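You operate a simulated robot arm through the tools that you are given. There is no shell and no other tool.

You run a simulated robot arm. Do the job below in one go: nothing can be reset, and whatever is moved stays where it is left.

JOB
Read each sensor in the sensor tester and rack it, red or green.
Fine: their plastic handles stay cool; over 5 C off the block heat goes in the red rack, else the green; leave the sensor tester on.

It is judged by the outcome, as a careful person would: the job done as asked, and still so three seconds after it is handed in. It fails if anything else is knocked over, pushed out of place, dropped, spilled or broken.

ROBOT AND FRAMES
A 6-joint arm with a two-finger parallel gripper, fixed in place. Base frame: the origin is at the foot of the arm, x ahead of it, y to its left, z up; the work surface is at about z = 950. Units: mm, rad, N and s.
With the tool pointing down near the work surface it reaches from about 300 to 660 mm from the base axis. Its first joint turns from -2.007 to 2.007 rad. Payload 3.43 kg.
Tool frame: the origin (TCP) lies between the finger pads and is the grasp point; the fingertips stand 34 mm ahead of it; z points along the fingers, y is the line along which they close. Largest opening 128 mm; finger width 24, thickness 12; the body of the gripper, 48 by 130 mm, starts 96 mm behind the TCP.
Orientation is told as [roll, pitch, yaw] about the base's x, y, z axes, in that order, counted from this pose: with the fingers straight down and closing along the base's y, the tool's x points along the base's -x, its y along +y and its z along -z.

CONTROLS
- The arm moves only by the tool jog_arm. Its argument "series" is one flat list of numbers, 7 for each row, row after row: the finger opening in cm, from 0 to 12.8, then the shift along the base's x, y, z in cm, then the turn, a rotation vector about the base's x, y, z in rad. In form: [gripper, tx, ty, tz, ax, ay, az, gripper, tx, ty, tz, ax, ay, az, ...]. A call has 1 to 20 rows; each row is the pose to reach, as a shift and turn from the pose commanded when the call began. Each row takes 0.2 s and may step no farther than 50 mm and 0.15 rad from the row before; otherwise, or with a gripper value out of range, the whole call is refused. A pose out of reach is approached as far as the arm can. The call stops where the force on the tool passes 40 N (or 10 N more than at its start, if that is more) or the arm is blocked; 0.2 s more then pass. Each finger travels about 153 mm/s and halts on what it meets, pressing with about 44 N; the grip force reading is that of the motor and also rises with nothing between the fingers. The clock runs only during rows and for 0.2 s after the last one: add rows that repeat a pose to give the fingers time. It gives the time, the measured TCP pose, the force on the tool (base axes), the opening and the grip force at its end, in the units of the frame above (readings bear some noise), with the torque about the TCP (base axes, N m) and any sound that the robot's microphone picked up.
- Cameras (640 x 400 px; columns grow to the right, rows downward): "scene" is fixed at [218.5, -499.9, 1580.6]; the picture's right is [0.91, -0.42, 0.00], its down [-0.38, -0.82, -0.42] and it looks along [0.18, 0.38, -0.91] (base axes); focal length 365 px, centre (320, 200). "wrist" rides on the gripper at [76, -11, -160] in the tool frame; the picture's right is [0.15, 0.99, 0.00], its down [-0.88, 0.13, -0.46] and it looks along [-0.45, 0.07, 0.89] (tool axes); focal length 234 px, centre (320, 200). There is no depth. A picture from a camera that has moved, and an enlarged one, comes with that camera's place and axes in the base frame and with its lens.
- grab_frame(camera): a new picture of that camera. It takes no simulated time.
- move_column(by): slides the trunk up (or, below 0, down) by that many mm; the arm rides with it, the base frame stays. It gives what a move gives, with no picture.
- zoom(camera, box): a new picture of the part [left, top, right, bottom] of that camera's present view, enlarged. It takes no simulated time.
- close_job(): hands the job in; it is judged then, once.

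Places have to be worked out from the pictures, the camera data and where the tool is seen. Open the gripper and draw the arm clear of the work before you hand the job in, unless the task says otherwise.

The tools are called by a JSON object that holds its "op" and its "data". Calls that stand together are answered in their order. jog_arm: Moves the arm, as the interface text tells. Its arguments: {"type":"object","properties":{"series":{"type":"array","items":{"type":"number"}}},"required":["series"]} The other tools are called the same way: move_column (by) slides the trunk up or down; grab_frame (camera) takes a picture; zoom (camera, box) takes an enlarged picture of a part of a camera's view; close_job () hands the job in.

At the start:

```text
time: 0.0
position: [159.7, -321.1, 1293.3]
ee_rot: [-0.001, 0.001, 0.0]
wrist_force: [0.5, 0.0, 0.4]
wrist_torque: [0.01, -0.01, -0.02]
grip_width: 127.8
gripper_force: 0.0
trunk travel left (down, up): [-925.0, 65.0]
```

scene: 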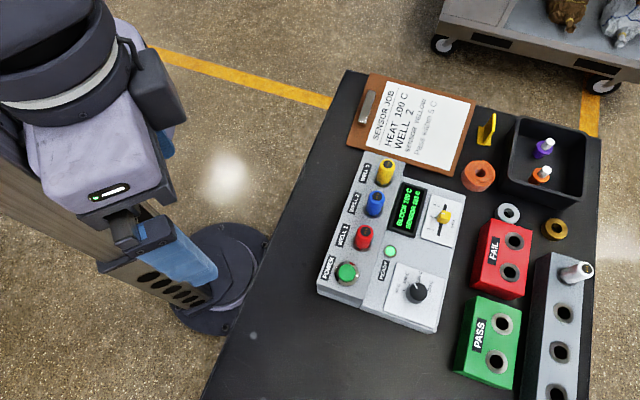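
wrist: 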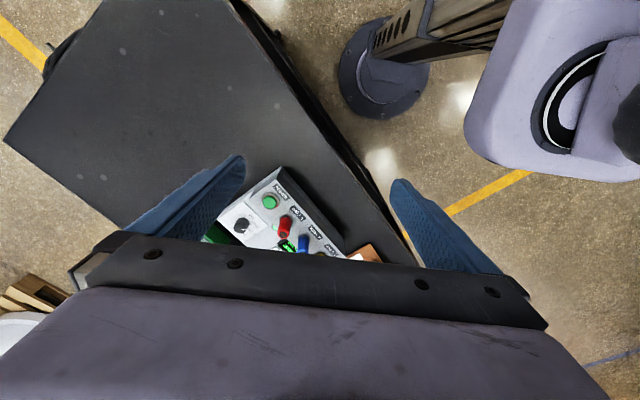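

The scene shows a tester with wells, a clipboard, a tray with sensors, and pass/fail racks. I zoom in to read the details before moving.

{"op": "zoom", "data": {"camera": "scene", "box": [340, 60, 500, 160]}}

{"op": "zoom", "data": {"camera": "scene", "box": [310, 140, 470, 240]}}

{"op": "zoom", "data": {"camera": "scene", "box": [310, 230, 470, 330]}}

{"op": "zoom", "data": {"camera": "scene", "box": [450, 100, 610, 200]}}

{"op": "zoom", "data": {"camera": "scene", "box": [440, 200, 620, 312]}}

{"op": "zoom", "data": {"camera": "scene", "box": [440, 288, 620, 400]}}

```text
4.00 times, centred on (420, 110) of scene
camera zoom: at [218.5, -499.9, 1580.6], right [0.91, -0.42, 0.0], down [-0.38, -0.82, -0.42], along [0.18, 0.38, -0.91], focal length 1461 px, centre (-80, 560)
```

zoom: 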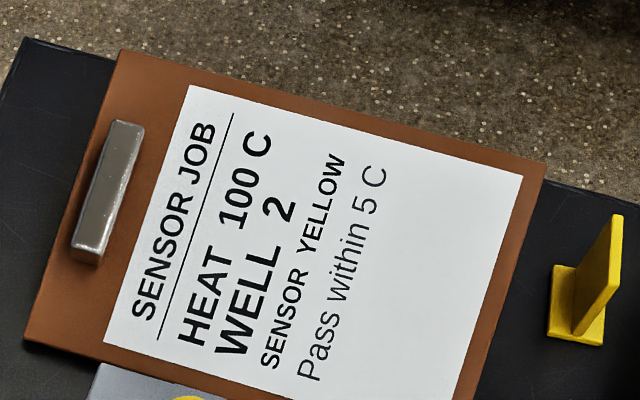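

```text
4.00 times, centred on (390, 190) of scene
camera zoom: at [218.5, -499.9, 1580.6], right [0.91, -0.42, 0.0], down [-0.38, -0.82, -0.42], along [0.18, 0.38, -0.91], focal length 1461 px, centre (40, 240)
```

zoom: 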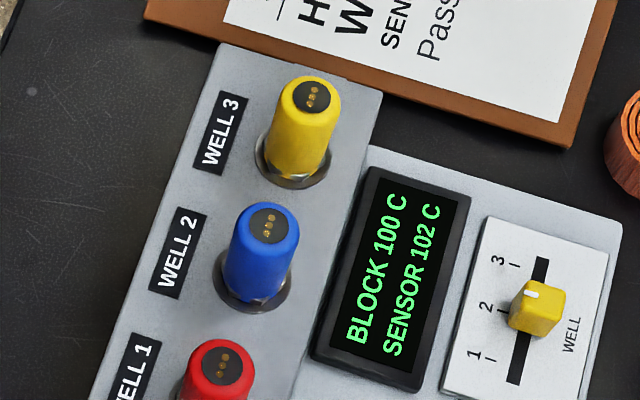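

```text
4.00 times, centred on (390, 280) of scene
camera zoom: at [218.5, -499.9, 1580.6], right [0.91, -0.42, 0.0], down [-0.38, -0.82, -0.42], along [0.18, 0.38, -0.91], focal length 1461 px, centre (40, -120)
```

zoom: 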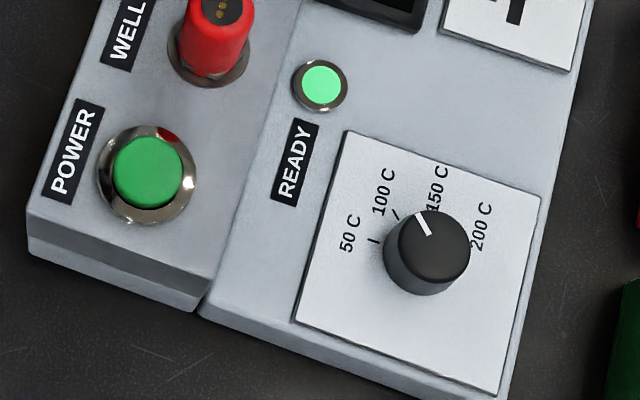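

```text
4.00 times, centred on (530, 150) of scene
camera zoom: at [218.5, -499.9, 1580.6], right [0.91, -0.42, 0.0], down [-0.38, -0.82, -0.42], along [0.18, 0.38, -0.91], focal length 1461 px, centre (-520, 400)
```

zoom: 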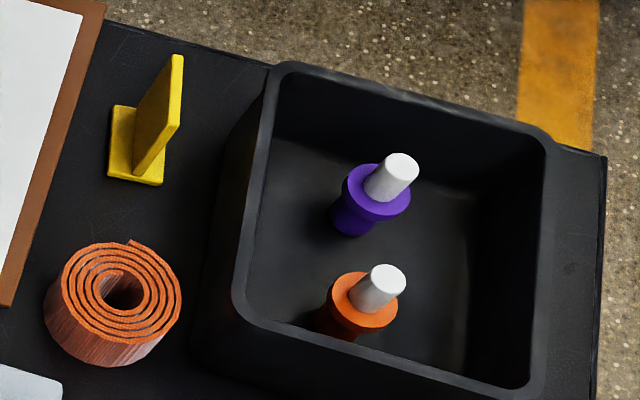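

```text
3.56 times, centred on (530, 256) of scene
camera zoom: at [218.5, -499.9, 1580.6], right [0.91, -0.42, 0.0], down [-0.38, -0.82, -0.42], along [0.18, 0.38, -0.91], focal length 1298 px, centre (-427, 1)
```

zoom: 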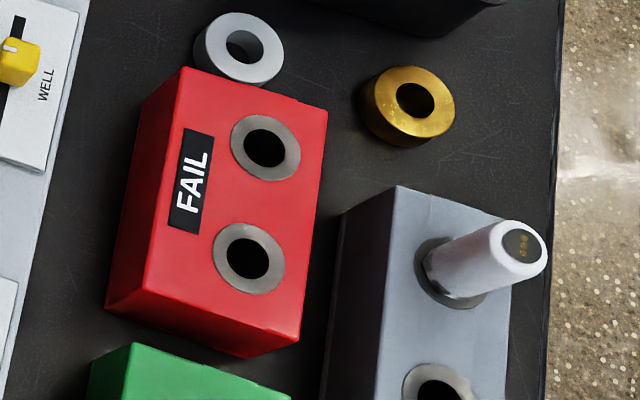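

```text
3.56 times, centred on (530, 344) of scene
camera zoom: at [218.5, -499.9, 1580.6], right [0.91, -0.42, 0.0], down [-0.38, -0.82, -0.42], along [0.18, 0.38, -0.91], focal length 1298 px, centre (-427, -312)
```

zoom: 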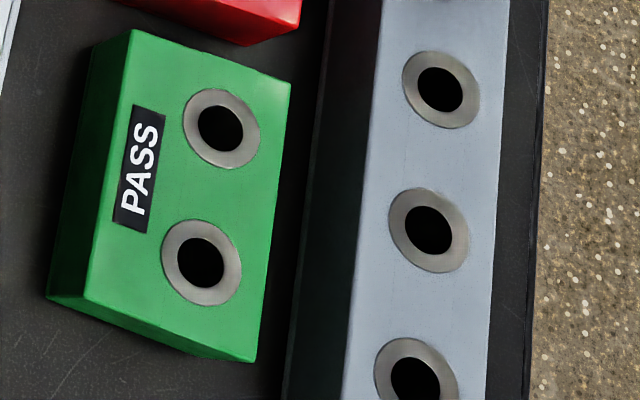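

The tester shows block 100 C and sensor 102 C with its slider at 2. It holds red, blue and yellow sensors, in a row at 45° to the base. I turn the tool so the fingers close along that row and move high over the tester to look with the wrist camera.

{"op": "jog_arm", "data": {"series": [12.8, 3.2, 0.6, 0, 0, 0, -0.131, 12.8, 6.4, 1.2, 0, 0, 0, -0.262, 12.8, 9.6, 1.9, 0, 0, 0, -0.393, 12.8, 12.8, 2.5, 0, 0, 0, -0.524, 12.8, 16.0, 3.2, 0, 0, 0, -0.655, 12.8, 19.4, 3.8, 0, 0, 0, -0.785]}}

{"op": "grab_frame", "data": {"camera": "wrist"}}

{"op": "grab_frame", "data": {"camera": "scene"}}

```text
time: 1.4
position: [355.1, -281.2, 1293.4]
ee_rot: [0.0, 0.002, -0.788]
wrist_force: [-0.1, 0.0, -1.0]
wrist_torque: [-0.02, 0.03, 0.03]
grip_width: 128.1
gripper_force: 0.0
trunk travel left (down, up): [-925.0, 65.0]
```

```text
taken
camera wrist: at [293.4, -235.7, 1453.7], right [0.6, 0.8, 0.0], down [0.71, -0.53, 0.45], along [0.36, -0.27, -0.89], focal length 234 px, centre (320, 200)
```

wrist: 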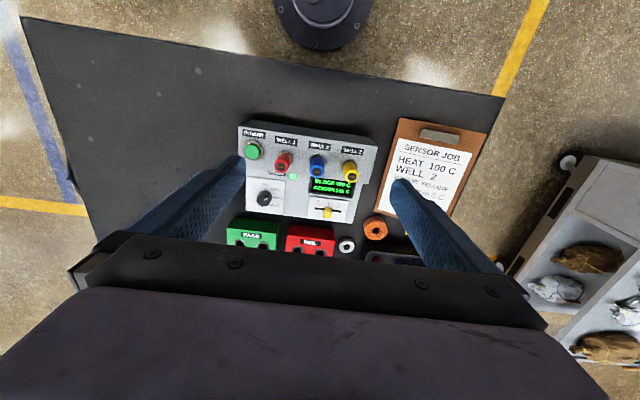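

```text
taken
```

scene: 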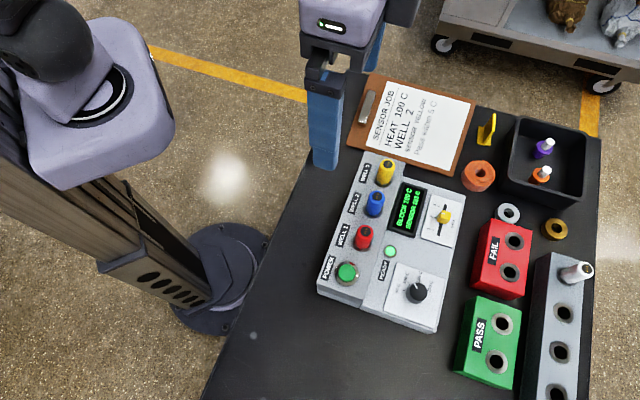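

The wrist camera sees the whole tester and the racks. I enlarge its view to measure positions.

{"op": "zoom", "data": {"camera": "wrist", "box": [224, 110, 384, 210]}}

{"op": "zoom", "data": {"camera": "wrist", "box": [220, 170, 380, 270]}}

```text
4.00 times, centred on (304, 160) of wrist
camera zoom: at [293.4, -235.7, 1453.7], right [0.6, 0.8, 0.0], down [0.71, -0.53, 0.45], along [0.36, -0.27, -0.89], focal length 937 px, centre (384, 360)
```

zoom: 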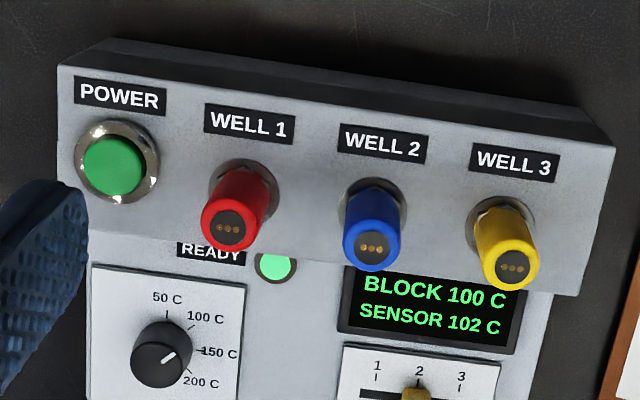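

```text
4.00 times, centred on (300, 220) of wrist
camera zoom: at [293.4, -235.7, 1453.7], right [0.6, 0.8, 0.0], down [0.71, -0.53, 0.45], along [0.36, -0.27, -0.89], focal length 937 px, centre (400, 120)
```

zoom: 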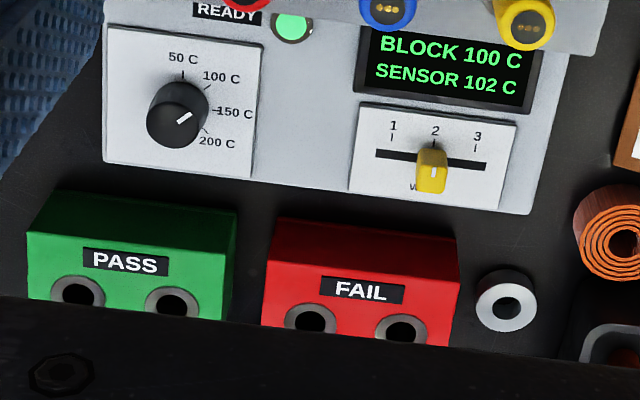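

Triangulating the two views: sensor handle tops are at about z=1084, radius 508 mm along the -45° direction, with 60 mm pitch. The selector slot is at radius about 627 mm on a panel at about z=997, and the rack holes are at radius about 746 mm. I move over the selector knob at height to look closer.

{"op": "jog_arm", "data": {"series": [8, 3.1, -1.9, -1.5, 0, 0, 0, 6, 6.3, -3.7, -3, 0, 0, 0, 4, 9.4, -5.6, -4.5, 0, 0, 0, 4, 12.6, -7.4, -6, 0, 0, 0, 4, 15.72, -9.27, -8, 0, 0, 0, 4, 15.72, -9.27, -10, 0, 0, 0, 4, 15.72, -9.27, -10, 0, 0, 0]}}

{"op": "grab_frame", "data": {"camera": "wrist"}}

{"op": "grab_frame", "data": {"camera": "scene"}}

```text
time: 3.0
position: [496.9, -364.5, 1189.0]
ee_rot: [-0.001, 0.0, -0.786]
wrist_force: [-0.2, 0.2, 0.5]
wrist_torque: [-0.03, 0.0, 0.02]
grip_width: 39.8
gripper_force: 0.0
out of reach, approached as far as the arm can: row 5, 6, 7
trunk travel left (down, up): [-925.0, 65.0]
```

```text
taken
camera wrist: at [436.5, -319.4, 1350.3], right [0.6, 0.8, 0.0], down [0.71, -0.53, 0.46], along [0.37, -0.27, -0.89], focal length 234 px, centre (320, 200)
```

wrist: 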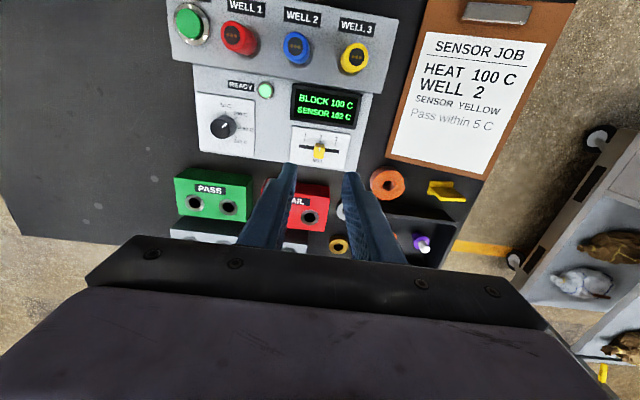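

```text
taken
```

scene: 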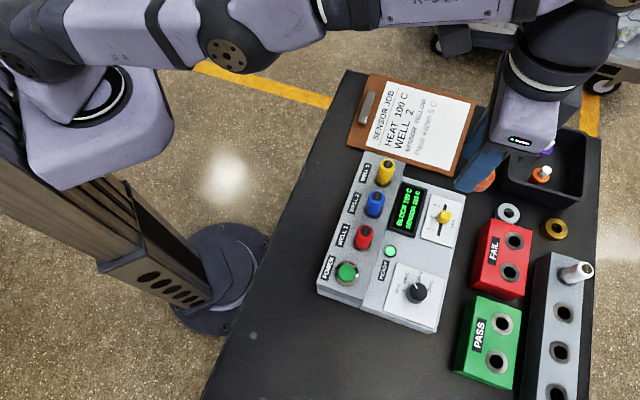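

The arm stopped at radius about 616 mm, short of the target, because reach shrinks with height. Raising the trunk should help, so I raise it 60 mm and check the pose.

{"op": "move_column", "data": {"by": 60}}

{"op": "jog_arm", "data": {"series": [4, 0, 0, 0, 0, 0, 0]}}

```text
time: 4.0
position: [498.0, -365.0, 1249.9]
ee_rot: [0.0, 0.001, -0.785]
wrist_force: [0.3, 0.2, 0.2]
wrist_torque: [0.01, -0.01, -0.02]
grip_width: 40.1
gripper_force: 0.0
trunk travel left (down, up): [-985.0, 5.0]
```

```text
time: 4.4
position: [497.3, -366.0, 1249.9]
ee_rot: [-0.001, 0.0, -0.786]
wrist_force: [0.1, 0.1, 0.2]
wrist_torque: [-0.03, 0.01, 0.0]
grip_width: 39.9
gripper_force: 0.0
trunk travel left (down, up): [-985.0, 5.0]
```

The commanded pose now seems to be the clipped one, near (497.5, -365.5, 1250). I shift toward the knob while lowering to z of about 1150.

{"op": "jog_arm", "data": {"series": [4, 0, 0, -4, 0, 0, 0, 4, 0.6, -0.4, -8, 0, 0, 0, 4, 1.35, -1.0, -10, 0, 0, 0, 4, 1.35, -1.0, -10, 0, 0, 0]}}

{"op": "grab_frame", "data": {"camera": "wrist"}}

{"op": "zoom", "data": {"camera": "scene", "box": [380, 140, 540, 240]}}

```text
time: 5.4
position: [515.1, -377.3, 1153.3]
ee_rot: [0.0, 0.003, -0.784]
wrist_force: [-0.5, -0.6, 0.5]
wrist_torque: [0.02, -0.02, 0.0]
grip_width: 39.8
gripper_force: 0.0
out of reach, approached as far as the arm can: row 1, 2, 3, 4
trunk travel left (down, up): [-985.0, 5.0]
```

```text
taken
camera wrist: at [455.2, -333.0, 1313.7], right [0.6, 0.8, 0.0], down [0.72, -0.53, 0.45], along [0.36, -0.27, -0.89], focal length 234 px, centre (320, 200)
```

wrist: 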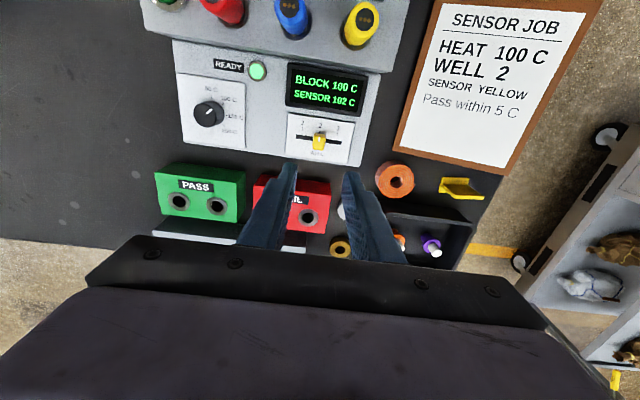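

```text
4.00 times, centred on (460, 190) of scene
camera zoom: at [218.5, -499.9, 1580.6], right [0.91, -0.42, 0.0], down [-0.38, -0.82, -0.42], along [0.18, 0.38, -0.91], focal length 1461 px, centre (-240, 240)
```

zoom: 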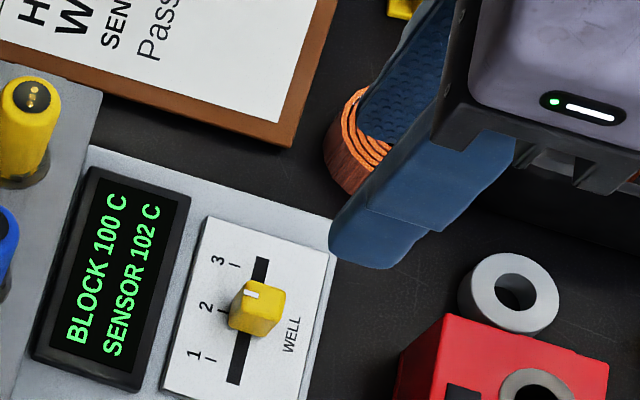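

The commanded target is evidently kept unclipped, so it is now (524.4, -385.8, 1153.3). In the wrist view the tool axis already falls close to the yellow knob, and I enlarge to check.

{"op": "zoom", "data": {"camera": "wrist", "box": [240, 90, 400, 190]}}

{"op": "zoom", "data": {"camera": "wrist", "box": [280, 110, 360, 160]}}

```text
4.00 times, centred on (320, 140) of wrist
camera zoom: at [455.2, -333.0, 1313.7], right [0.6, 0.8, 0.0], down [0.72, -0.53, 0.45], along [0.36, -0.27, -0.89], focal length 937 px, centre (320, 440)
```

zoom: 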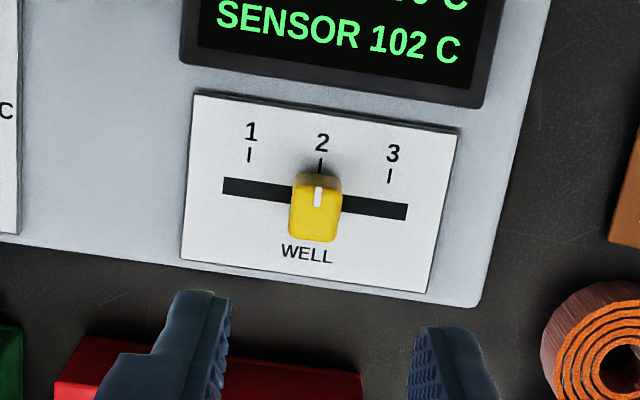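

```text
8.00 times, centred on (320, 135) of wrist
camera zoom: at [455.2, -333.0, 1313.7], right [0.6, 0.8, 0.0], down [0.72, -0.53, 0.45], along [0.36, -0.27, -0.89], focal length 1873 px, centre (320, 720)
```

zoom: 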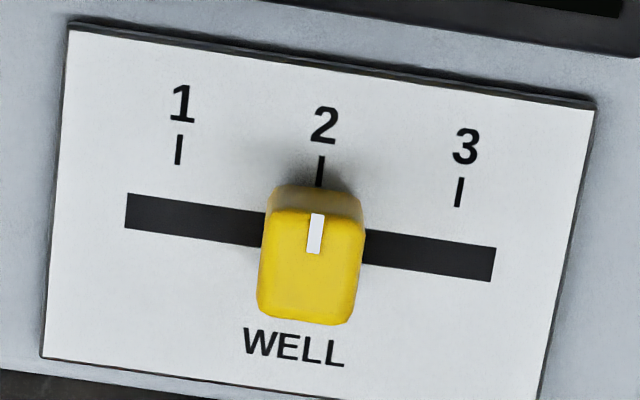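

Knob located: centre near (511.3, -376.3), top at about z=1018, about 16 mm wide, with about 23.6 mm between positions. I go over it with a 28 mm opening, stop above it, and check.

{"op": "jog_arm", "data": {"series": [2.8, -1.31, 0.95, 0, 0, 0, 0, 2.8, -1.31, 0.95, -3.5, 0, 0, 0, 2.8, -1.31, 0.95, -7.3, 0, 0, 0, 2.8, -1.31, 0.95, -7.3, 0, 0, 0]}}

{"op": "grab_frame", "data": {"camera": "wrist"}}

{"op": "zoom", "data": {"camera": "scene", "box": [380, 160, 500, 235]}}

```text
time: 6.4
position: [520.3, -383.8, 1078.4]
ee_rot: [0.0, 0.002, -0.784]
wrist_force: [0.2, 0.3, 0.4]
wrist_torque: [0.0, 0.03, 0.0]
grip_width: 28.1
gripper_force: 0.0
out of reach, approached as far as the arm can: row 1, 2, 3, 4
trunk travel left (down, up): [-985.0, 5.0]
```

```text
taken
camera wrist: at [459.8, -339.1, 1240.5], right [0.6, 0.8, 0.0], down [0.72, -0.53, 0.45], along [0.36, -0.27, -0.89], focal length 234 px, centre (320, 200)
```

wrist: 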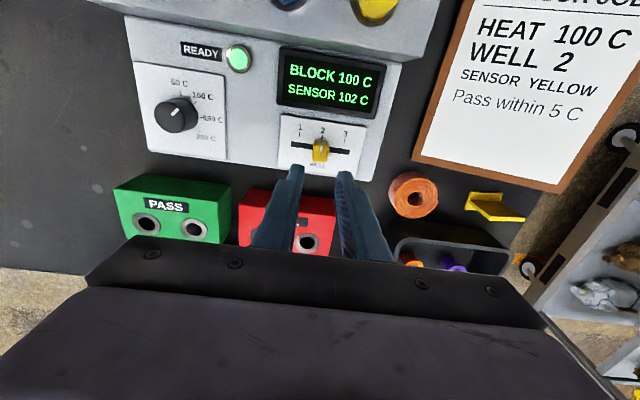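

```text
5.33 times, centred on (440, 198) of scene
camera zoom: at [218.5, -499.9, 1580.6], right [0.91, -0.42, 0.0], down [-0.38, -0.82, -0.42], along [0.18, 0.38, -0.91], focal length 1947 px, centre (-320, 213)
```

zoom: 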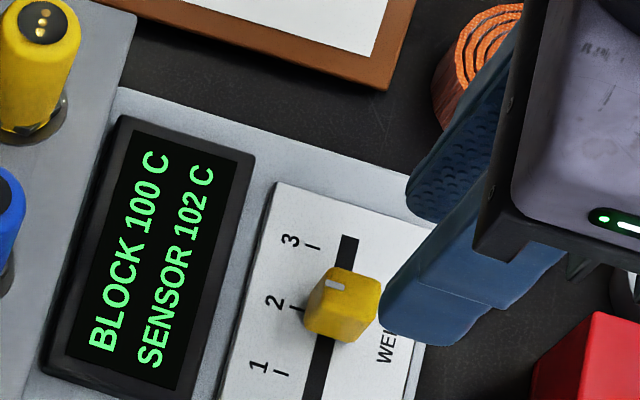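

The reading (radius about 646 mm) is farther out than I commanded, so the arm looks stretched straight and stuck at its limit. I raise it and pull it well inward to bend the elbow again.

{"op": "jog_arm", "data": {"series": [2.8, 0, 0, 4, 0, 0, 0, 2.8, 0, 0, 8, 0, 0, 0, 2.8, -2.5, 2.5, 8, 0, 0, 0, 2.8, -5, 5, 8, 0, 0, 0, 2.8, -7.5, 7.5, 8, 0, 0, 0, 2.8, -7.5, 7.5, 8, 0, 0, 0]}}

{"op": "grab_frame", "data": {"camera": "scene"}}

```text
time: 7.8
position: [512.7, -378.2, 1167.2]
ee_rot: [0.0, 0.002, -0.784]
wrist_force: [0.0, 0.7, 0.1]
wrist_torque: [-0.01, 0.04, 0.02]
grip_width: 28.0
gripper_force: 0.0
out of reach, approached as far as the arm can: row 3, 4, 5, 6
trunk travel left (down, up): [-985.0, 5.0]
```

```text
taken
```

scene: 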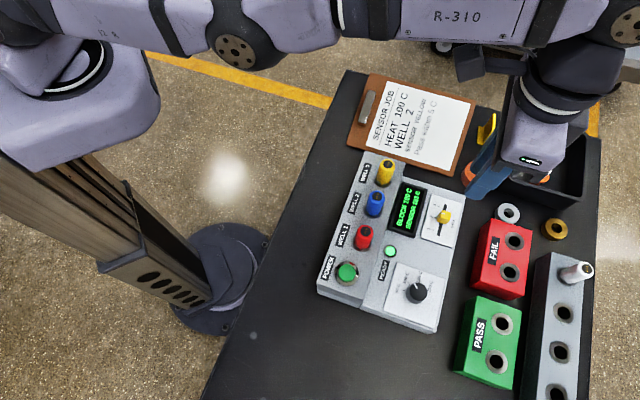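

It is still stuck near full stretch at radius about 637 mm. I try a vertical wiggle at safe height, up and then down, so the elbow can bend while the inward target stands.

{"op": "jog_arm", "data": {"series": [2.8, 0, 0, 4, 0, 0, 0, 2.8, 0, 0, 8, 0, 0, 0, 2.8, 0, 0, 12, 0, 0, 0, 2.8, 0, 0, 8, 0, 0, 0, 2.8, 0, 0, 4, 0, 0, 0, 2.8, 0, 0, 4, 0, 0, 0]}}

```text
time: 9.2
position: [509.8, -373.0, 1205.2]
ee_rot: [0.0, -0.002, -0.785]
wrist_force: [-1.3, -0.1, 0.3]
wrist_torque: [-0.01, 0.01, 0.02]
grip_width: 28.2
gripper_force: 0.0
out of reach, approached as far as the arm can: row 1, 2, 3, 4, 5, 6
trunk travel left (down, up): [-985.0, 5.0]
```

The stretch singularity holds. I retreat diagonally, up and inward together along the arm's arc, which should let the elbow fold.

{"op": "jog_arm", "data": {"series": [2.8, -1.8, 1.8, 4, 0, 0, 0, 2.8, -3.8, 3.8, 8, 0, 0, 0, 2.8, -6, 6, 11.5, 0, 0, 0, 2.8, -8.5, 8.5, 15, 0, 0, 0, 2.8, -11, 11, 18, 0, 0, 0, 2.8, -11, 11, 18, 0, 0, 0, 2.8, -11, 11, 18, 0, 0, 0]}}

```text
time: 10.8
position: [403.4, -260.9, 1382.4]
ee_rot: [0.001, -0.001, -0.783]
wrist_force: [0.0, 0.2, 0.8]
wrist_torque: [-0.05, -0.04, 0.0]
grip_width: 28.1
gripper_force: 0.0
out of reach, approached as far as the arm can: row 1, 2, 3
trunk travel left (down, up): [-985.0, 5.0]
```

The arm is free again at radius about 480 mm. From the measured points, full stretch with a vertical tool is about 647 mm, so from now on I tilt the tool outward about the closing axis. I tilt 0.35 rad and go above the knob.

{"op": "jog_arm", "data": {"series": [2.8, 0, 0, -4, -0.08, -0.08, 0, 2.8, 1.8, -1.9, -8, -0.165, -0.165, 0, 2.8, 4.0, -4.3, -11.3, -0.2475, -0.2475, 0, 2.8, 6.4, -6.9, -14.5, -0.2475, -0.2475, 0, 2.8, 8.6, -9.2, -18, -0.2475, -0.2475, 0, 2.8, 10.37, -11.11, -22, -0.2475, -0.2475, 0, 2.8, 10.37, -11.11, -22, -0.2475, -0.2475, 0]}}

{"op": "grab_frame", "data": {"camera": "wrist"}}

{"op": "grab_frame", "data": {"camera": "scene"}}

```text
time: 12.4
position: [507.7, -377.0, 1164.5]
ee_rot: [-0.002, -0.352, -0.787]
wrist_force: [-0.9, 0.4, 0.9]
wrist_torque: [0.02, 0.01, -0.04]
grip_width: 27.9
gripper_force: 0.0
trunk travel left (down, up): [-985.0, 5.0]
```

```text
taken
camera wrist: at [409.9, -294.1, 1290.0], right [0.6, 0.8, -0.05], down [0.57, -0.38, 0.73], along [0.56, -0.47, -0.68], focal length 234 px, centre (320, 200)
```

wrist: 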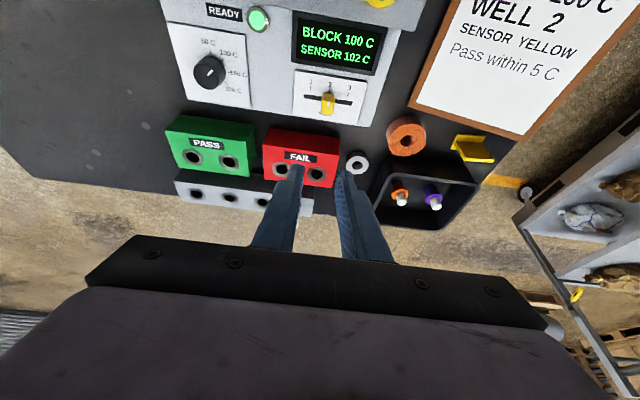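

```text
taken
```

scene: 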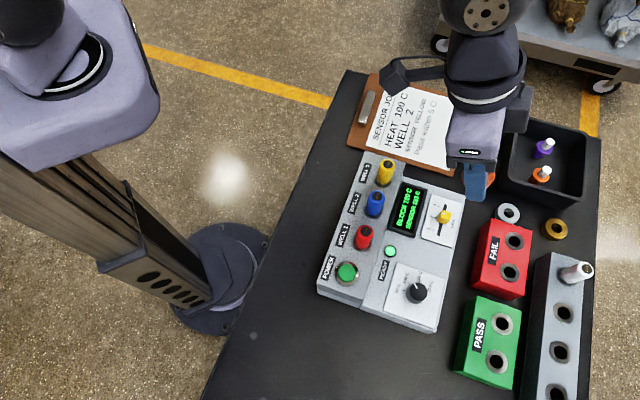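

Tilt is as wanted and nothing was out of reach. I repeat the pose to average out reading noise before descending on the knob.

{"op": "jog_arm", "data": {"series": [2.8, 0, 0, 0, 0, 0, 0]}}

{"op": "jog_arm", "data": {"series": [2.8, 0, 0, 0, 0, 0, 0]}}

{"op": "zoom", "data": {"camera": "wrist", "box": [280, 60, 380, 123]}}

```text
time: 12.8
position: [506.8, -374.1, 1165.3]
ee_rot: [0.0, -0.351, -0.785]
wrist_force: [0.1, -0.3, -0.2]
wrist_torque: [0.02, 0.03, 0.0]
grip_width: 28.0
gripper_force: 0.0
trunk travel left (down, up): [-985.0, 5.0]
```

```text
time: 13.2
position: [506.6, -375.0, 1165.1]
ee_rot: [0.0, -0.351, -0.785]
wrist_force: [-0.6, 0.2, 0.7]
wrist_torque: [0.02, 0.0, 0.02]
grip_width: 28.0
gripper_force: 0.0
trunk travel left (down, up): [-985.0, 5.0]
```

```text
6.35 times, centred on (330, 92) of wrist
camera zoom: at [410.7, -294.5, 1289.8], right [0.6, 0.8, -0.05], down [0.57, -0.38, 0.73], along [0.56, -0.47, -0.68], focal length 1487 px, centre (256, 889)
```

zoom: 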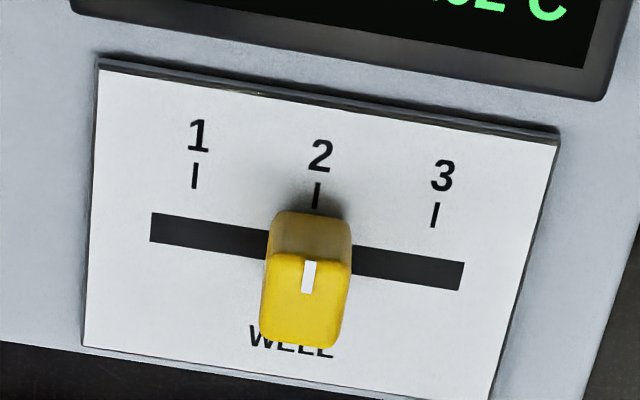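

Averaged position is about (506.9, -375.2, 1165), and the knob lies about 3 mm to the tool's +y side. I centre on it and lower to just above the knob top.

{"op": "jog_arm", "data": {"series": [2.8, 0, 0.4, -4, 0, 0, 0, 2.8, 0, 0.4, -8, 0, 0, 0, 2.8, 0, 0.4, -10, 0, 0, 0, 2.8, 0, 0.4, -10, 0, 0, 0]}}

{"op": "grab_frame", "data": {"camera": "wrist"}}

{"op": "zoom", "data": {"camera": "scene", "box": [380, 160, 500, 235]}}

```text
time: 14.2
position: [505.6, -374.3, 1067.0]
ee_rot: [-0.001, -0.351, -0.785]
wrist_force: [0.8, 0.0, -0.1]
wrist_torque: [0.0, 0.01, -0.03]
grip_width: 28.2
gripper_force: 0.1
trunk travel left (down, up): [-985.0, 5.0]
```

```text
taken
camera wrist: at [409.4, -293.6, 1191.4], right [0.6, 0.8, -0.05], down [0.57, -0.38, 0.73], along [0.56, -0.47, -0.68], focal length 234 px, centre (320, 200)
```

wrist: 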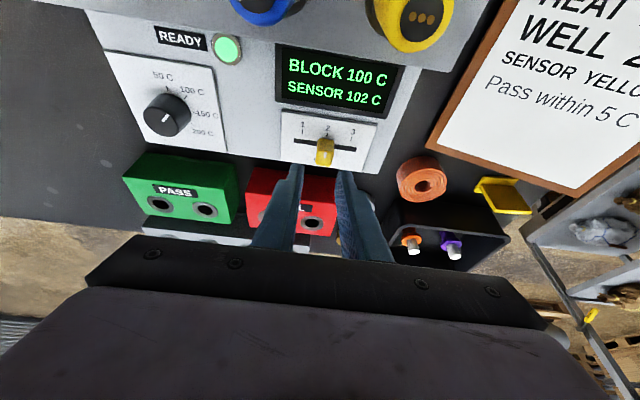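

```text
5.33 times, centred on (440, 198) of scene
camera zoom: at [218.5, -499.9, 1580.6], right [0.91, -0.42, 0.0], down [-0.38, -0.82, -0.42], along [0.18, 0.38, -0.91], focal length 1947 px, centre (-320, 213)
```

zoom: 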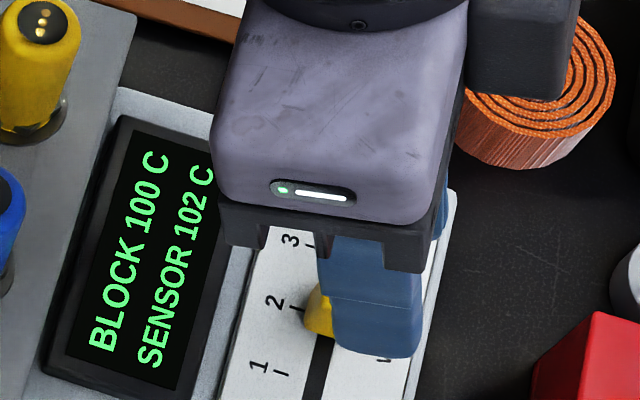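

The display stays readable from the wrist. I enlarge around the knob to check the lateral alignment before going down.

{"op": "zoom", "data": {"camera": "wrist", "box": [270, 100, 390, 175]}}

{"op": "jog_arm", "data": {"series": [2.8, 0, 0, 0, 0, 0, 0]}}

```text
5.33 times, centred on (330, 138) of wrist
camera zoom: at [409.4, -293.6, 1191.4], right [0.6, 0.8, -0.05], down [0.57, -0.38, 0.73], along [0.56, -0.47, -0.68], focal length 1249 px, centre (267, 533)
```

zoom: 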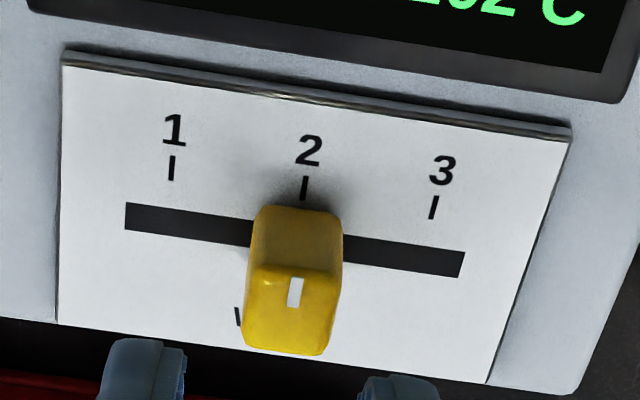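

```text
time: 14.6
position: [505.8, -374.9, 1066.8]
ee_rot: [-0.001, -0.351, -0.786]
wrist_force: [0.2, 0.7, 0.1]
wrist_torque: [0.0, -0.01, 0.0]
grip_width: 28.2
gripper_force: 0.0
trunk travel left (down, up): [-985.0, 5.0]
```

The knob is still about 3 mm toward +y, since the small shift was mostly absorbed. I add that shift and lower 26 mm so the fingers straddle the knob.

{"op": "jog_arm", "data": {"series": [2.8, 0.22, 0.22, 0, 0, 0, 0, 2.8, 0.22, 0.22, -1.3, 0, 0, 0, 2.8, 0.22, 0.22, -2.6, 0, 0, 0, 2.8, 0.22, 0.22, -2.6, 0, 0, 0]}}

{"op": "grab_frame", "data": {"camera": "wrist"}}

{"op": "zoom", "data": {"camera": "wrist", "box": [270, 110, 390, 185]}}

{"op": "zoom", "data": {"camera": "scene", "box": [380, 160, 500, 235]}}

```text
time: 15.6
position: [508.1, -370.9, 1041.0]
ee_rot: [0.001, -0.351, -0.785]
wrist_force: [0.3, 0.4, -0.6]
wrist_torque: [-0.02, -0.06, -0.01]
grip_width: 27.7
gripper_force: 0.0
trunk travel left (down, up): [-985.0, 5.0]
```

```text
taken
camera wrist: at [411.3, -290.3, 1164.9], right [0.6, 0.8, -0.05], down [0.57, -0.38, 0.73], along [0.56, -0.47, -0.68], focal length 234 px, centre (320, 200)
```

wrist: 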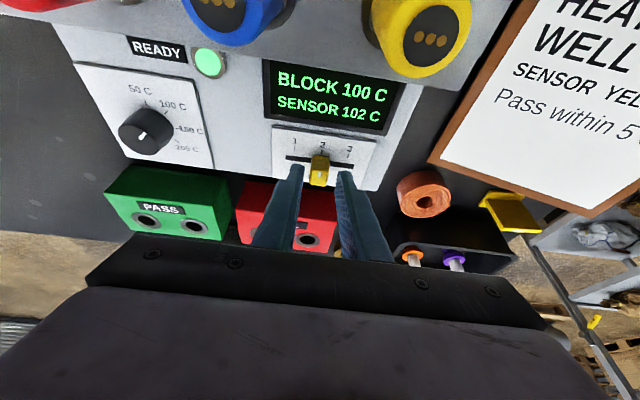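

```text
5.33 times, centred on (330, 148) of wrist
camera zoom: at [411.3, -290.3, 1164.9], right [0.6, 0.8, -0.05], down [0.57, -0.38, 0.73], along [0.56, -0.47, -0.68], focal length 1249 px, centre (267, 480)
```

zoom: 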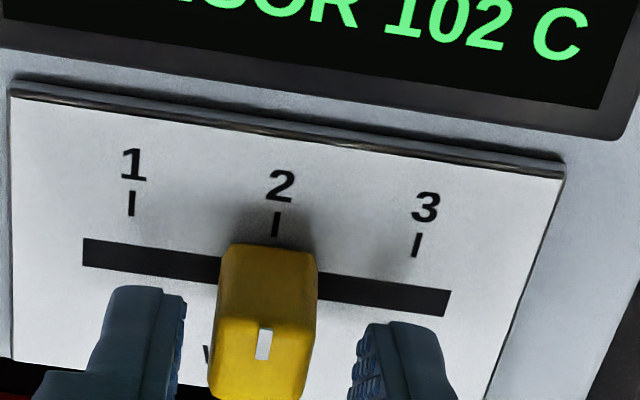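

```text
5.33 times, centred on (440, 198) of scene
camera zoom: at [218.5, -499.9, 1580.6], right [0.91, -0.42, 0.0], down [-0.38, -0.82, -0.42], along [0.18, 0.38, -0.91], focal length 1947 px, centre (-320, 213)
```

zoom: 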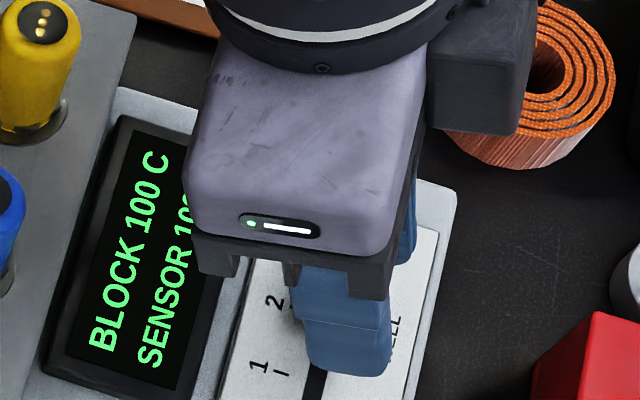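

The knob sits centred between the fingers with about 13 mm of overlap. I close on it and check that it hasn't moved.

{"op": "jog_arm", "data": {"series": [1.2, 0, 0, 0, 0, 0, 0, 1.2, 0, 0, 0, 0, 0, 0]}}

{"op": "zoom", "data": {"camera": "wrist", "box": [240, 60, 400, 160]}}

```text
time: 16.2
position: [508.1, -371.6, 1041.1]
ee_rot: [0.0, -0.351, -0.788]
wrist_force: [-0.4, -1.9, 0.0]
wrist_torque: [-0.18, -0.09, -0.01]
grip_width: 15.2
gripper_force: 44.7
trunk travel left (down, up): [-985.0, 5.0]
```

```text
4.00 times, centred on (320, 110) of wrist
camera zoom: at [411.2, -290.6, 1164.9], right [0.6, 0.8, -0.05], down [0.57, -0.38, 0.73], along [0.56, -0.47, -0.68], focal length 937 px, centre (320, 560)
```

zoom: 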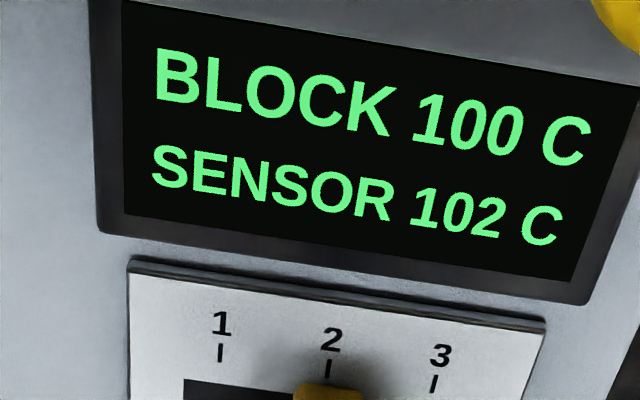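

Gripped at 15.2 mm with almost no side force. I slide the knob 23.6 mm toward 3.

{"op": "jog_arm", "data": {"series": [1.2, 0.42, 0.42, 0, 0, 0, 0, 1.2, 0.84, 0.84, 0, 0, 0, 0, 1.2, 1.26, 1.26, 0, 0, 0, 0, 1.2, 1.67, 1.67, 0, 0, 0, 0, 1.2, 1.67, 1.67, 0, 0, 0, 0]}}

{"op": "zoom", "data": {"camera": "wrist", "box": [220, 60, 380, 160]}}

{"op": "zoom", "data": {"camera": "wrist", "box": [230, 110, 390, 210]}}

```text
time: 17.4
position: [523.7, -354.3, 1040.0]
ee_rot: [0.0, -0.353, -0.786]
wrist_force: [-1.6, -7.9, 3.9]
wrist_torque: [-0.36, 0.09, -0.11]
grip_width: 15.5
gripper_force: 44.6
trunk travel left (down, up): [-985.0, 5.0]
```

```text
4.00 times, centred on (300, 110) of wrist
camera zoom: at [427.2, -274.1, 1164.6], right [0.6, 0.8, -0.05], down [0.56, -0.38, 0.73], along [0.56, -0.47, -0.68], focal length 937 px, centre (400, 560)
```

zoom: 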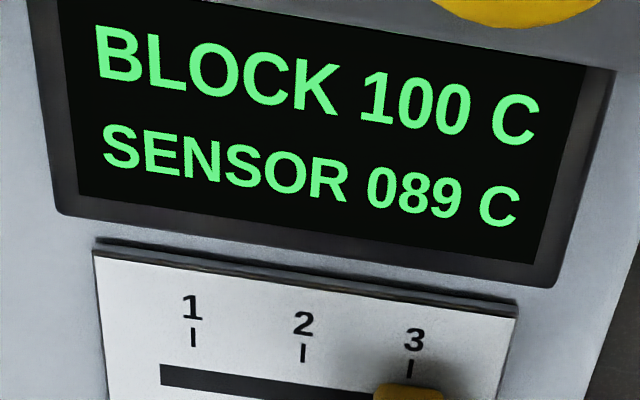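

```text
4.00 times, centred on (310, 160) of wrist
camera zoom: at [427.2, -274.1, 1164.6], right [0.6, 0.8, -0.05], down [0.56, -0.38, 0.73], along [0.56, -0.47, -0.68], focal length 937 px, centre (360, 360)
```

zoom: 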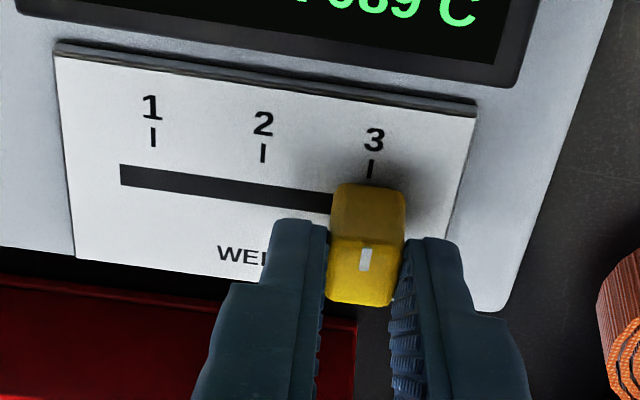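

At position 3 the display reads 089 C. I wait a second to see whether it has settled.

{"op": "jog_arm", "data": {"series": [1.2, 0, 0, 0, 0, 0, 0, 1.2, 0, 0, 0, 0, 0, 0, 1.2, 0, 0, 0, 0, 0, 0, 1.2, 0, 0, 0, 0, 0, 0, 1.2, 0, 0, 0, 0, 0, 0, 1.2, 0, 0, 0, 0, 0, 0, 1.2, 0, 0, 0, 0, 0, 0, 1.2, 0, 0, 0, 0, 0, 0]}}

{"op": "zoom", "data": {"camera": "wrist", "box": [220, 60, 380, 160]}}

```text
time: 19.2
position: [524.0, -354.9, 1039.0]
ee_rot: [0.002, -0.35, -0.786]
wrist_force: [-1.4, -13.4, 7.8]
wrist_torque: [-0.43, -0.07, -0.01]
grip_width: 15.4
gripper_force: 44.7
trunk travel left (down, up): [-985.0, 5.0]
```

```text
4.00 times, centred on (300, 110) of wrist
camera zoom: at [427.1, -274.2, 1164.6], right [0.6, 0.8, -0.05], down [0.56, -0.38, 0.73], along [0.56, -0.47, -0.68], focal length 937 px, centre (400, 560)
```

zoom: 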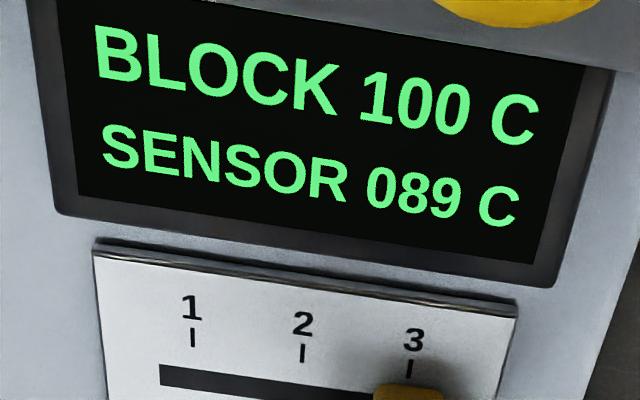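

Well 3 (yellow) is steady at 089 C, 11 off the block, so it goes red. Now I slide the knob back to position 1 (47 mm).

{"op": "jog_arm", "data": {"series": [1.2, -0.6, -0.6, 0, 0, 0, 0, 1.2, -1.2, -1.2, 0, 0, 0, 0, 1.2, -1.8, -1.8, 0, 0, 0, 0, 1.2, -2.4, -2.4, 0, 0, 0, 0, 1.2, -3.0, -3.0, 0, 0, 0, 0, 1.2, -3.3, -3.3, 0, 0, 0, 0, 1.2, -3.3, -3.3, 0, 0, 0, 0, 1.2, -3.3, -3.3, 0, 0, 0, 0, 1.2, -3.3, -3.3, 0, 0, 0, 0, 1.2, -3.3, -3.3, 0, 0, 0, 0]}}

{"op": "grab_frame", "data": {"camera": "wrist"}}

{"op": "zoom", "data": {"camera": "wrist", "box": [270, 60, 430, 160]}}

```text
time: 21.4
position: [491.3, -386.4, 1039.6]
ee_rot: [0.0, -0.354, -0.785]
wrist_force: [4.3, -6.8, 10.3]
wrist_torque: [-0.5, -0.4, -0.08]
grip_width: 15.2
gripper_force: 45.3
trunk travel left (down, up): [-985.0, 5.0]
```

```text
taken
camera wrist: at [394.9, -305.9, 1164.2], right [0.6, 0.8, -0.05], down [0.56, -0.38, 0.73], along [0.56, -0.47, -0.68], focal length 234 px, centre (320, 200)
```

wrist: 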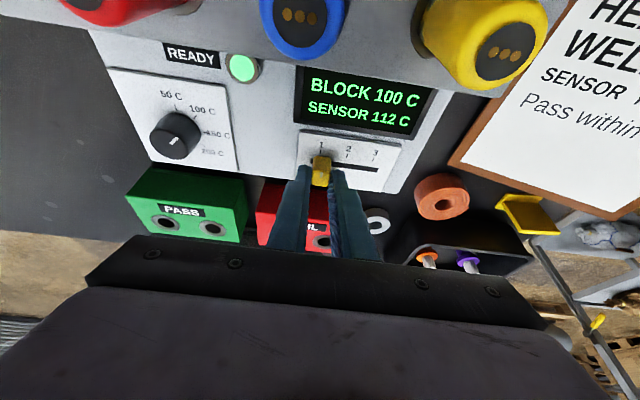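

```text
4.00 times, centred on (350, 110) of wrist
camera zoom: at [394.9, -305.9, 1164.2], right [0.6, 0.8, -0.05], down [0.56, -0.38, 0.73], along [0.56, -0.47, -0.68], focal length 937 px, centre (200, 560)
```

zoom: 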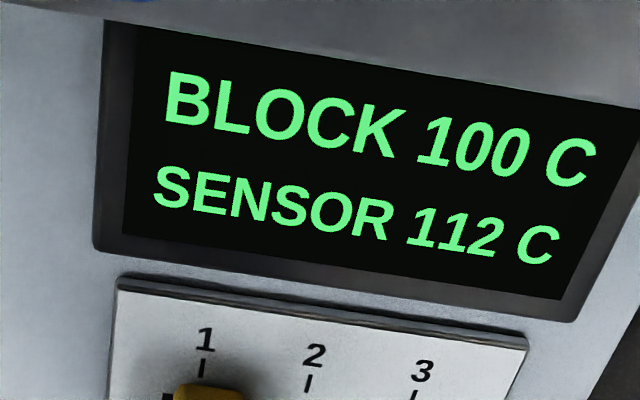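

Well 1 (red) reads 112 C, 12 off, so it goes red too. I slide back to 2 to confirm blue at 102 C and leave the slider where it was found.

{"op": "jog_arm", "data": {"series": [1.2, 0, 0, 0, 0, 0, 0, 1.2, 0, 0, 0, 0, 0, 0, 1.2, 0, 0, 0, 0, 0, 0]}}

{"op": "zoom", "data": {"camera": "wrist", "box": [270, 60, 430, 160]}}

{"op": "jog_arm", "data": {"series": [1.2, 0.6, 0.6, 0, 0, 0, 0, 1.2, 1.2, 1.2, 0, 0, 0, 0, 1.2, 1.65, 1.65, 0, 0, 0, 0, 1.2, 1.65, 1.65, 0, 0, 0, 0, 1.2, 1.65, 1.65, 0, 0, 0, 0, 1.2, 1.65, 1.65, 0, 0, 0, 0]}}

{"op": "zoom", "data": {"camera": "wrist", "box": [240, 60, 400, 160]}}

```text
time: 22.2
position: [491.8, -386.7, 1040.1]
ee_rot: [-0.002, -0.354, -0.786]
wrist_force: [6.5, -7.2, 11.9]
wrist_torque: [-0.32, -0.26, -0.03]
grip_width: 15.5
gripper_force: 45.1
trunk travel left (down, up): [-985.0, 5.0]
```

```text
4.00 times, centred on (350, 110) of wrist
camera zoom: at [395.0, -305.8, 1164.3], right [0.6, 0.8, -0.05], down [0.56, -0.38, 0.73], along [0.56, -0.47, -0.68], focal length 937 px, centre (200, 560)
```

zoom: 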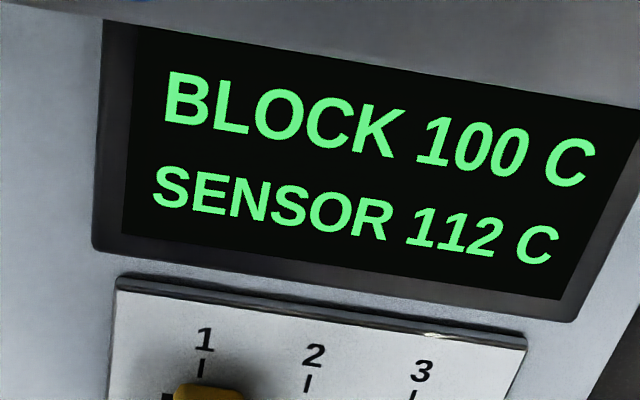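

```text
time: 23.6
position: [508.3, -369.7, 1039.6]
ee_rot: [0.001, -0.35, -0.786]
wrist_force: [4.9, -6.7, 5.5]
wrist_torque: [-0.77, -0.72, -0.01]
grip_width: 15.6
gripper_force: 45.0
trunk travel left (down, up): [-985.0, 5.0]
```

```text
4.00 times, centred on (320, 110) of wrist
camera zoom: at [412.2, -289.0, 1164.5], right [0.6, 0.8, -0.05], down [0.57, -0.38, 0.73], along [0.56, -0.47, -0.68], focal length 937 px, centre (320, 560)
```

zoom: 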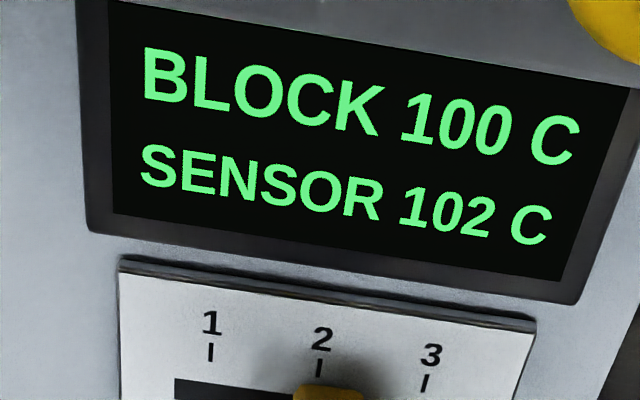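

All read: red 112 and yellow 89 go to the red rack, and blue 102 goes to the green rack. I release the knob, lift clear, tilt to 0.6 rad (needed to reach the racks) and go above the yellow sensor.

{"op": "jog_arm", "data": {"series": [2.8, 0, 0, 0, 0, 0, 0, 2.8, 0, 0, 0, 0, 0, 0, 2.8, 0, 0, 3, 0, 0, 0, 2.8, 0, 0, 7, 0, 0, 0, 2.8, 0, 0, 11, 0, 0, 0, 3.8, -2.3, 3.0, 11, -0.06, -0.06, 0, 3.8, -4.6, 6.1, 11, -0.12, -0.12, 0, 3.8, -6.85, 9.1, 11, -0.177, -0.177, 0, 3.8, -6.85, 9.1, 11, -0.177, -0.177, 0]}}

{"op": "jog_arm", "data": {"series": [3.8, 0, 0, 0, 0, 0, 0]}}

{"op": "grab_frame", "data": {"camera": "wrist"}}

{"op": "grab_frame", "data": {"camera": "scene"}}

```text
time: 25.6
position: [438.3, -281.0, 1149.1]
ee_rot: [0.001, -0.599, -0.787]
wrist_force: [0.4, 0.1, -0.5]
wrist_torque: [-0.01, 0.01, -0.01]
grip_width: 38.0
gripper_force: 0.0
trunk travel left (down, up): [-985.0, 5.0]
```

```text
time: 26.0
position: [438.6, -281.2, 1149.3]
ee_rot: [0.0, -0.6, -0.785]
wrist_force: [0.3, 0.5, -1.0]
wrist_torque: [0.01, -0.01, 0.02]
grip_width: 38.0
gripper_force: 0.0
trunk travel left (down, up): [-985.0, 5.0]
```

```text
taken
camera wrist: at [322.5, -181.5, 1238.7], right [0.61, 0.79, -0.08], down [0.42, -0.24, 0.87], along [0.67, -0.57, -0.48], focal length 234 px, centre (320, 200)
```

wrist: 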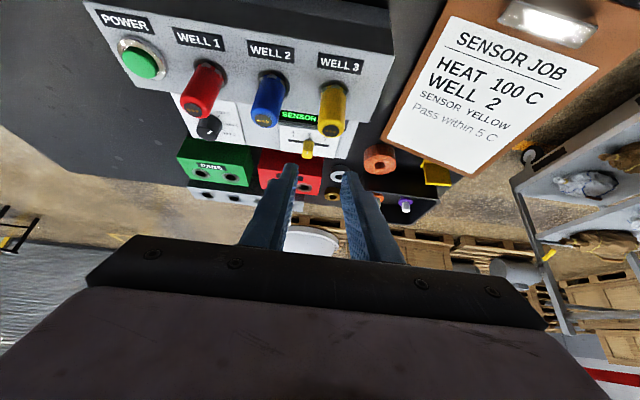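

```text
taken
```

scene: 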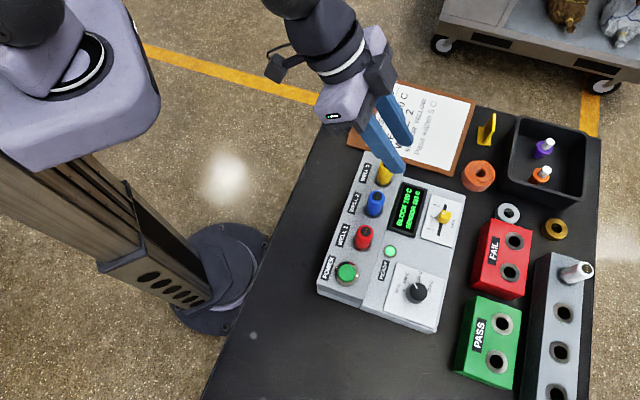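

The arm is over the yellow sensor at radius about 509, tangent about 111. I enlarge to measure the handle offset.

{"op": "zoom", "data": {"camera": "wrist", "box": [240, 50, 400, 150]}}

```text
4.00 times, centred on (320, 100) of wrist
camera zoom: at [322.5, -181.5, 1238.7], right [0.61, 0.79, -0.08], down [0.42, -0.24, 0.87], along [0.67, -0.57, -0.48], focal length 937 px, centre (320, 600)
```

zoom: 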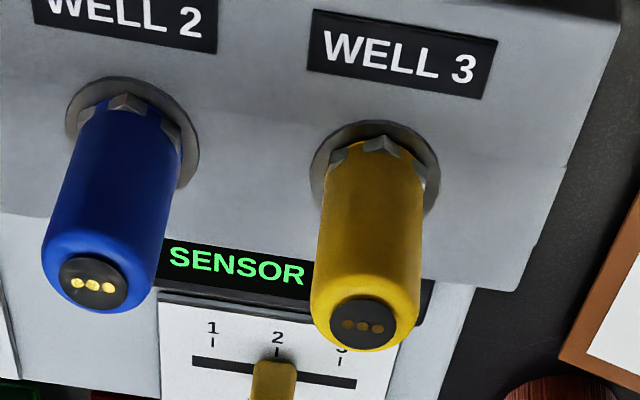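

Yellow's axis is about 5 mm toward +y of the tool and about 1 mm farther out. I correct and come down so the tips are level with the handle top, then look.

{"op": "jog_arm", "data": {"series": [3.8, 0.42, 0.28, 0, 0, 0, 0, 3.8, 0.42, 0.28, -2.6, 0, 0, 0, 3.8, 0.42, 0.28, -2.6, 0, 0, 0]}}

{"op": "grab_frame", "data": {"camera": "wrist"}}

{"op": "zoom", "data": {"camera": "wrist", "box": [240, 90, 400, 190]}}

{"op": "zoom", "data": {"camera": "scene", "box": [320, 110, 440, 185]}}

```text
time: 26.8
position: [441.3, -275.6, 1122.1]
ee_rot: [-0.002, -0.599, -0.785]
wrist_force: [-0.4, 0.4, 0.1]
wrist_torque: [-0.02, -0.02, 0.0]
grip_width: 37.7
gripper_force: 0.1
trunk travel left (down, up): [-985.0, 5.0]
```

```text
taken
camera wrist: at [326.8, -177.0, 1211.9], right [0.61, 0.78, -0.08], down [0.42, -0.24, 0.87], along [0.67, -0.57, -0.48], focal length 234 px, centre (320, 200)
```

wrist: 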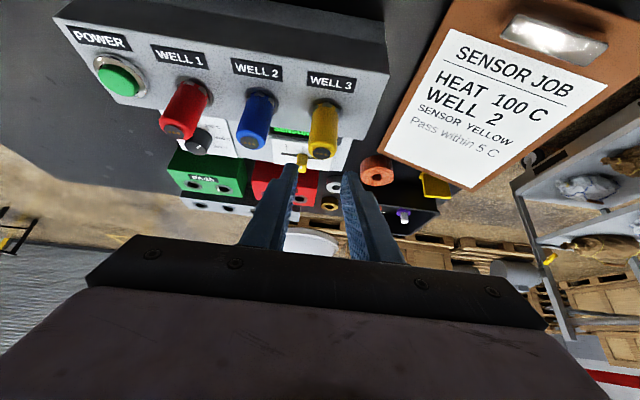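

```text
4.00 times, centred on (320, 140) of wrist
camera zoom: at [326.8, -177.0, 1211.9], right [0.61, 0.78, -0.08], down [0.42, -0.24, 0.87], along [0.67, -0.57, -0.48], focal length 937 px, centre (320, 440)
```

zoom: 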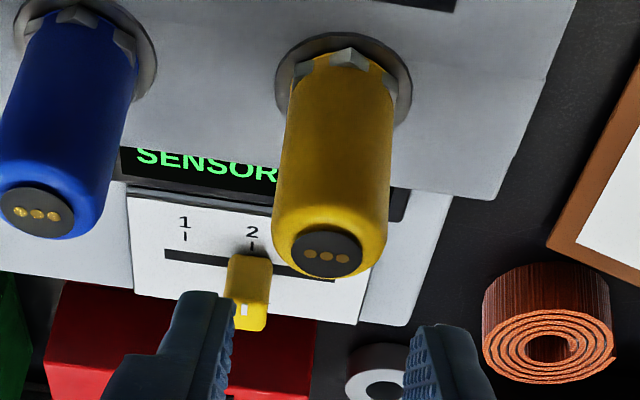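

```text
5.33 times, centred on (380, 148) of scene
camera zoom: at [218.5, -499.9, 1580.6], right [0.91, -0.42, 0.0], down [-0.38, -0.82, -0.42], along [0.18, 0.38, -0.91], focal length 1947 px, centre (0, 480)
```

zoom: 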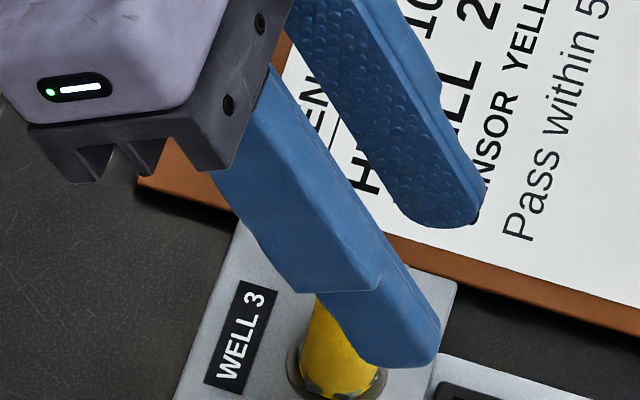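

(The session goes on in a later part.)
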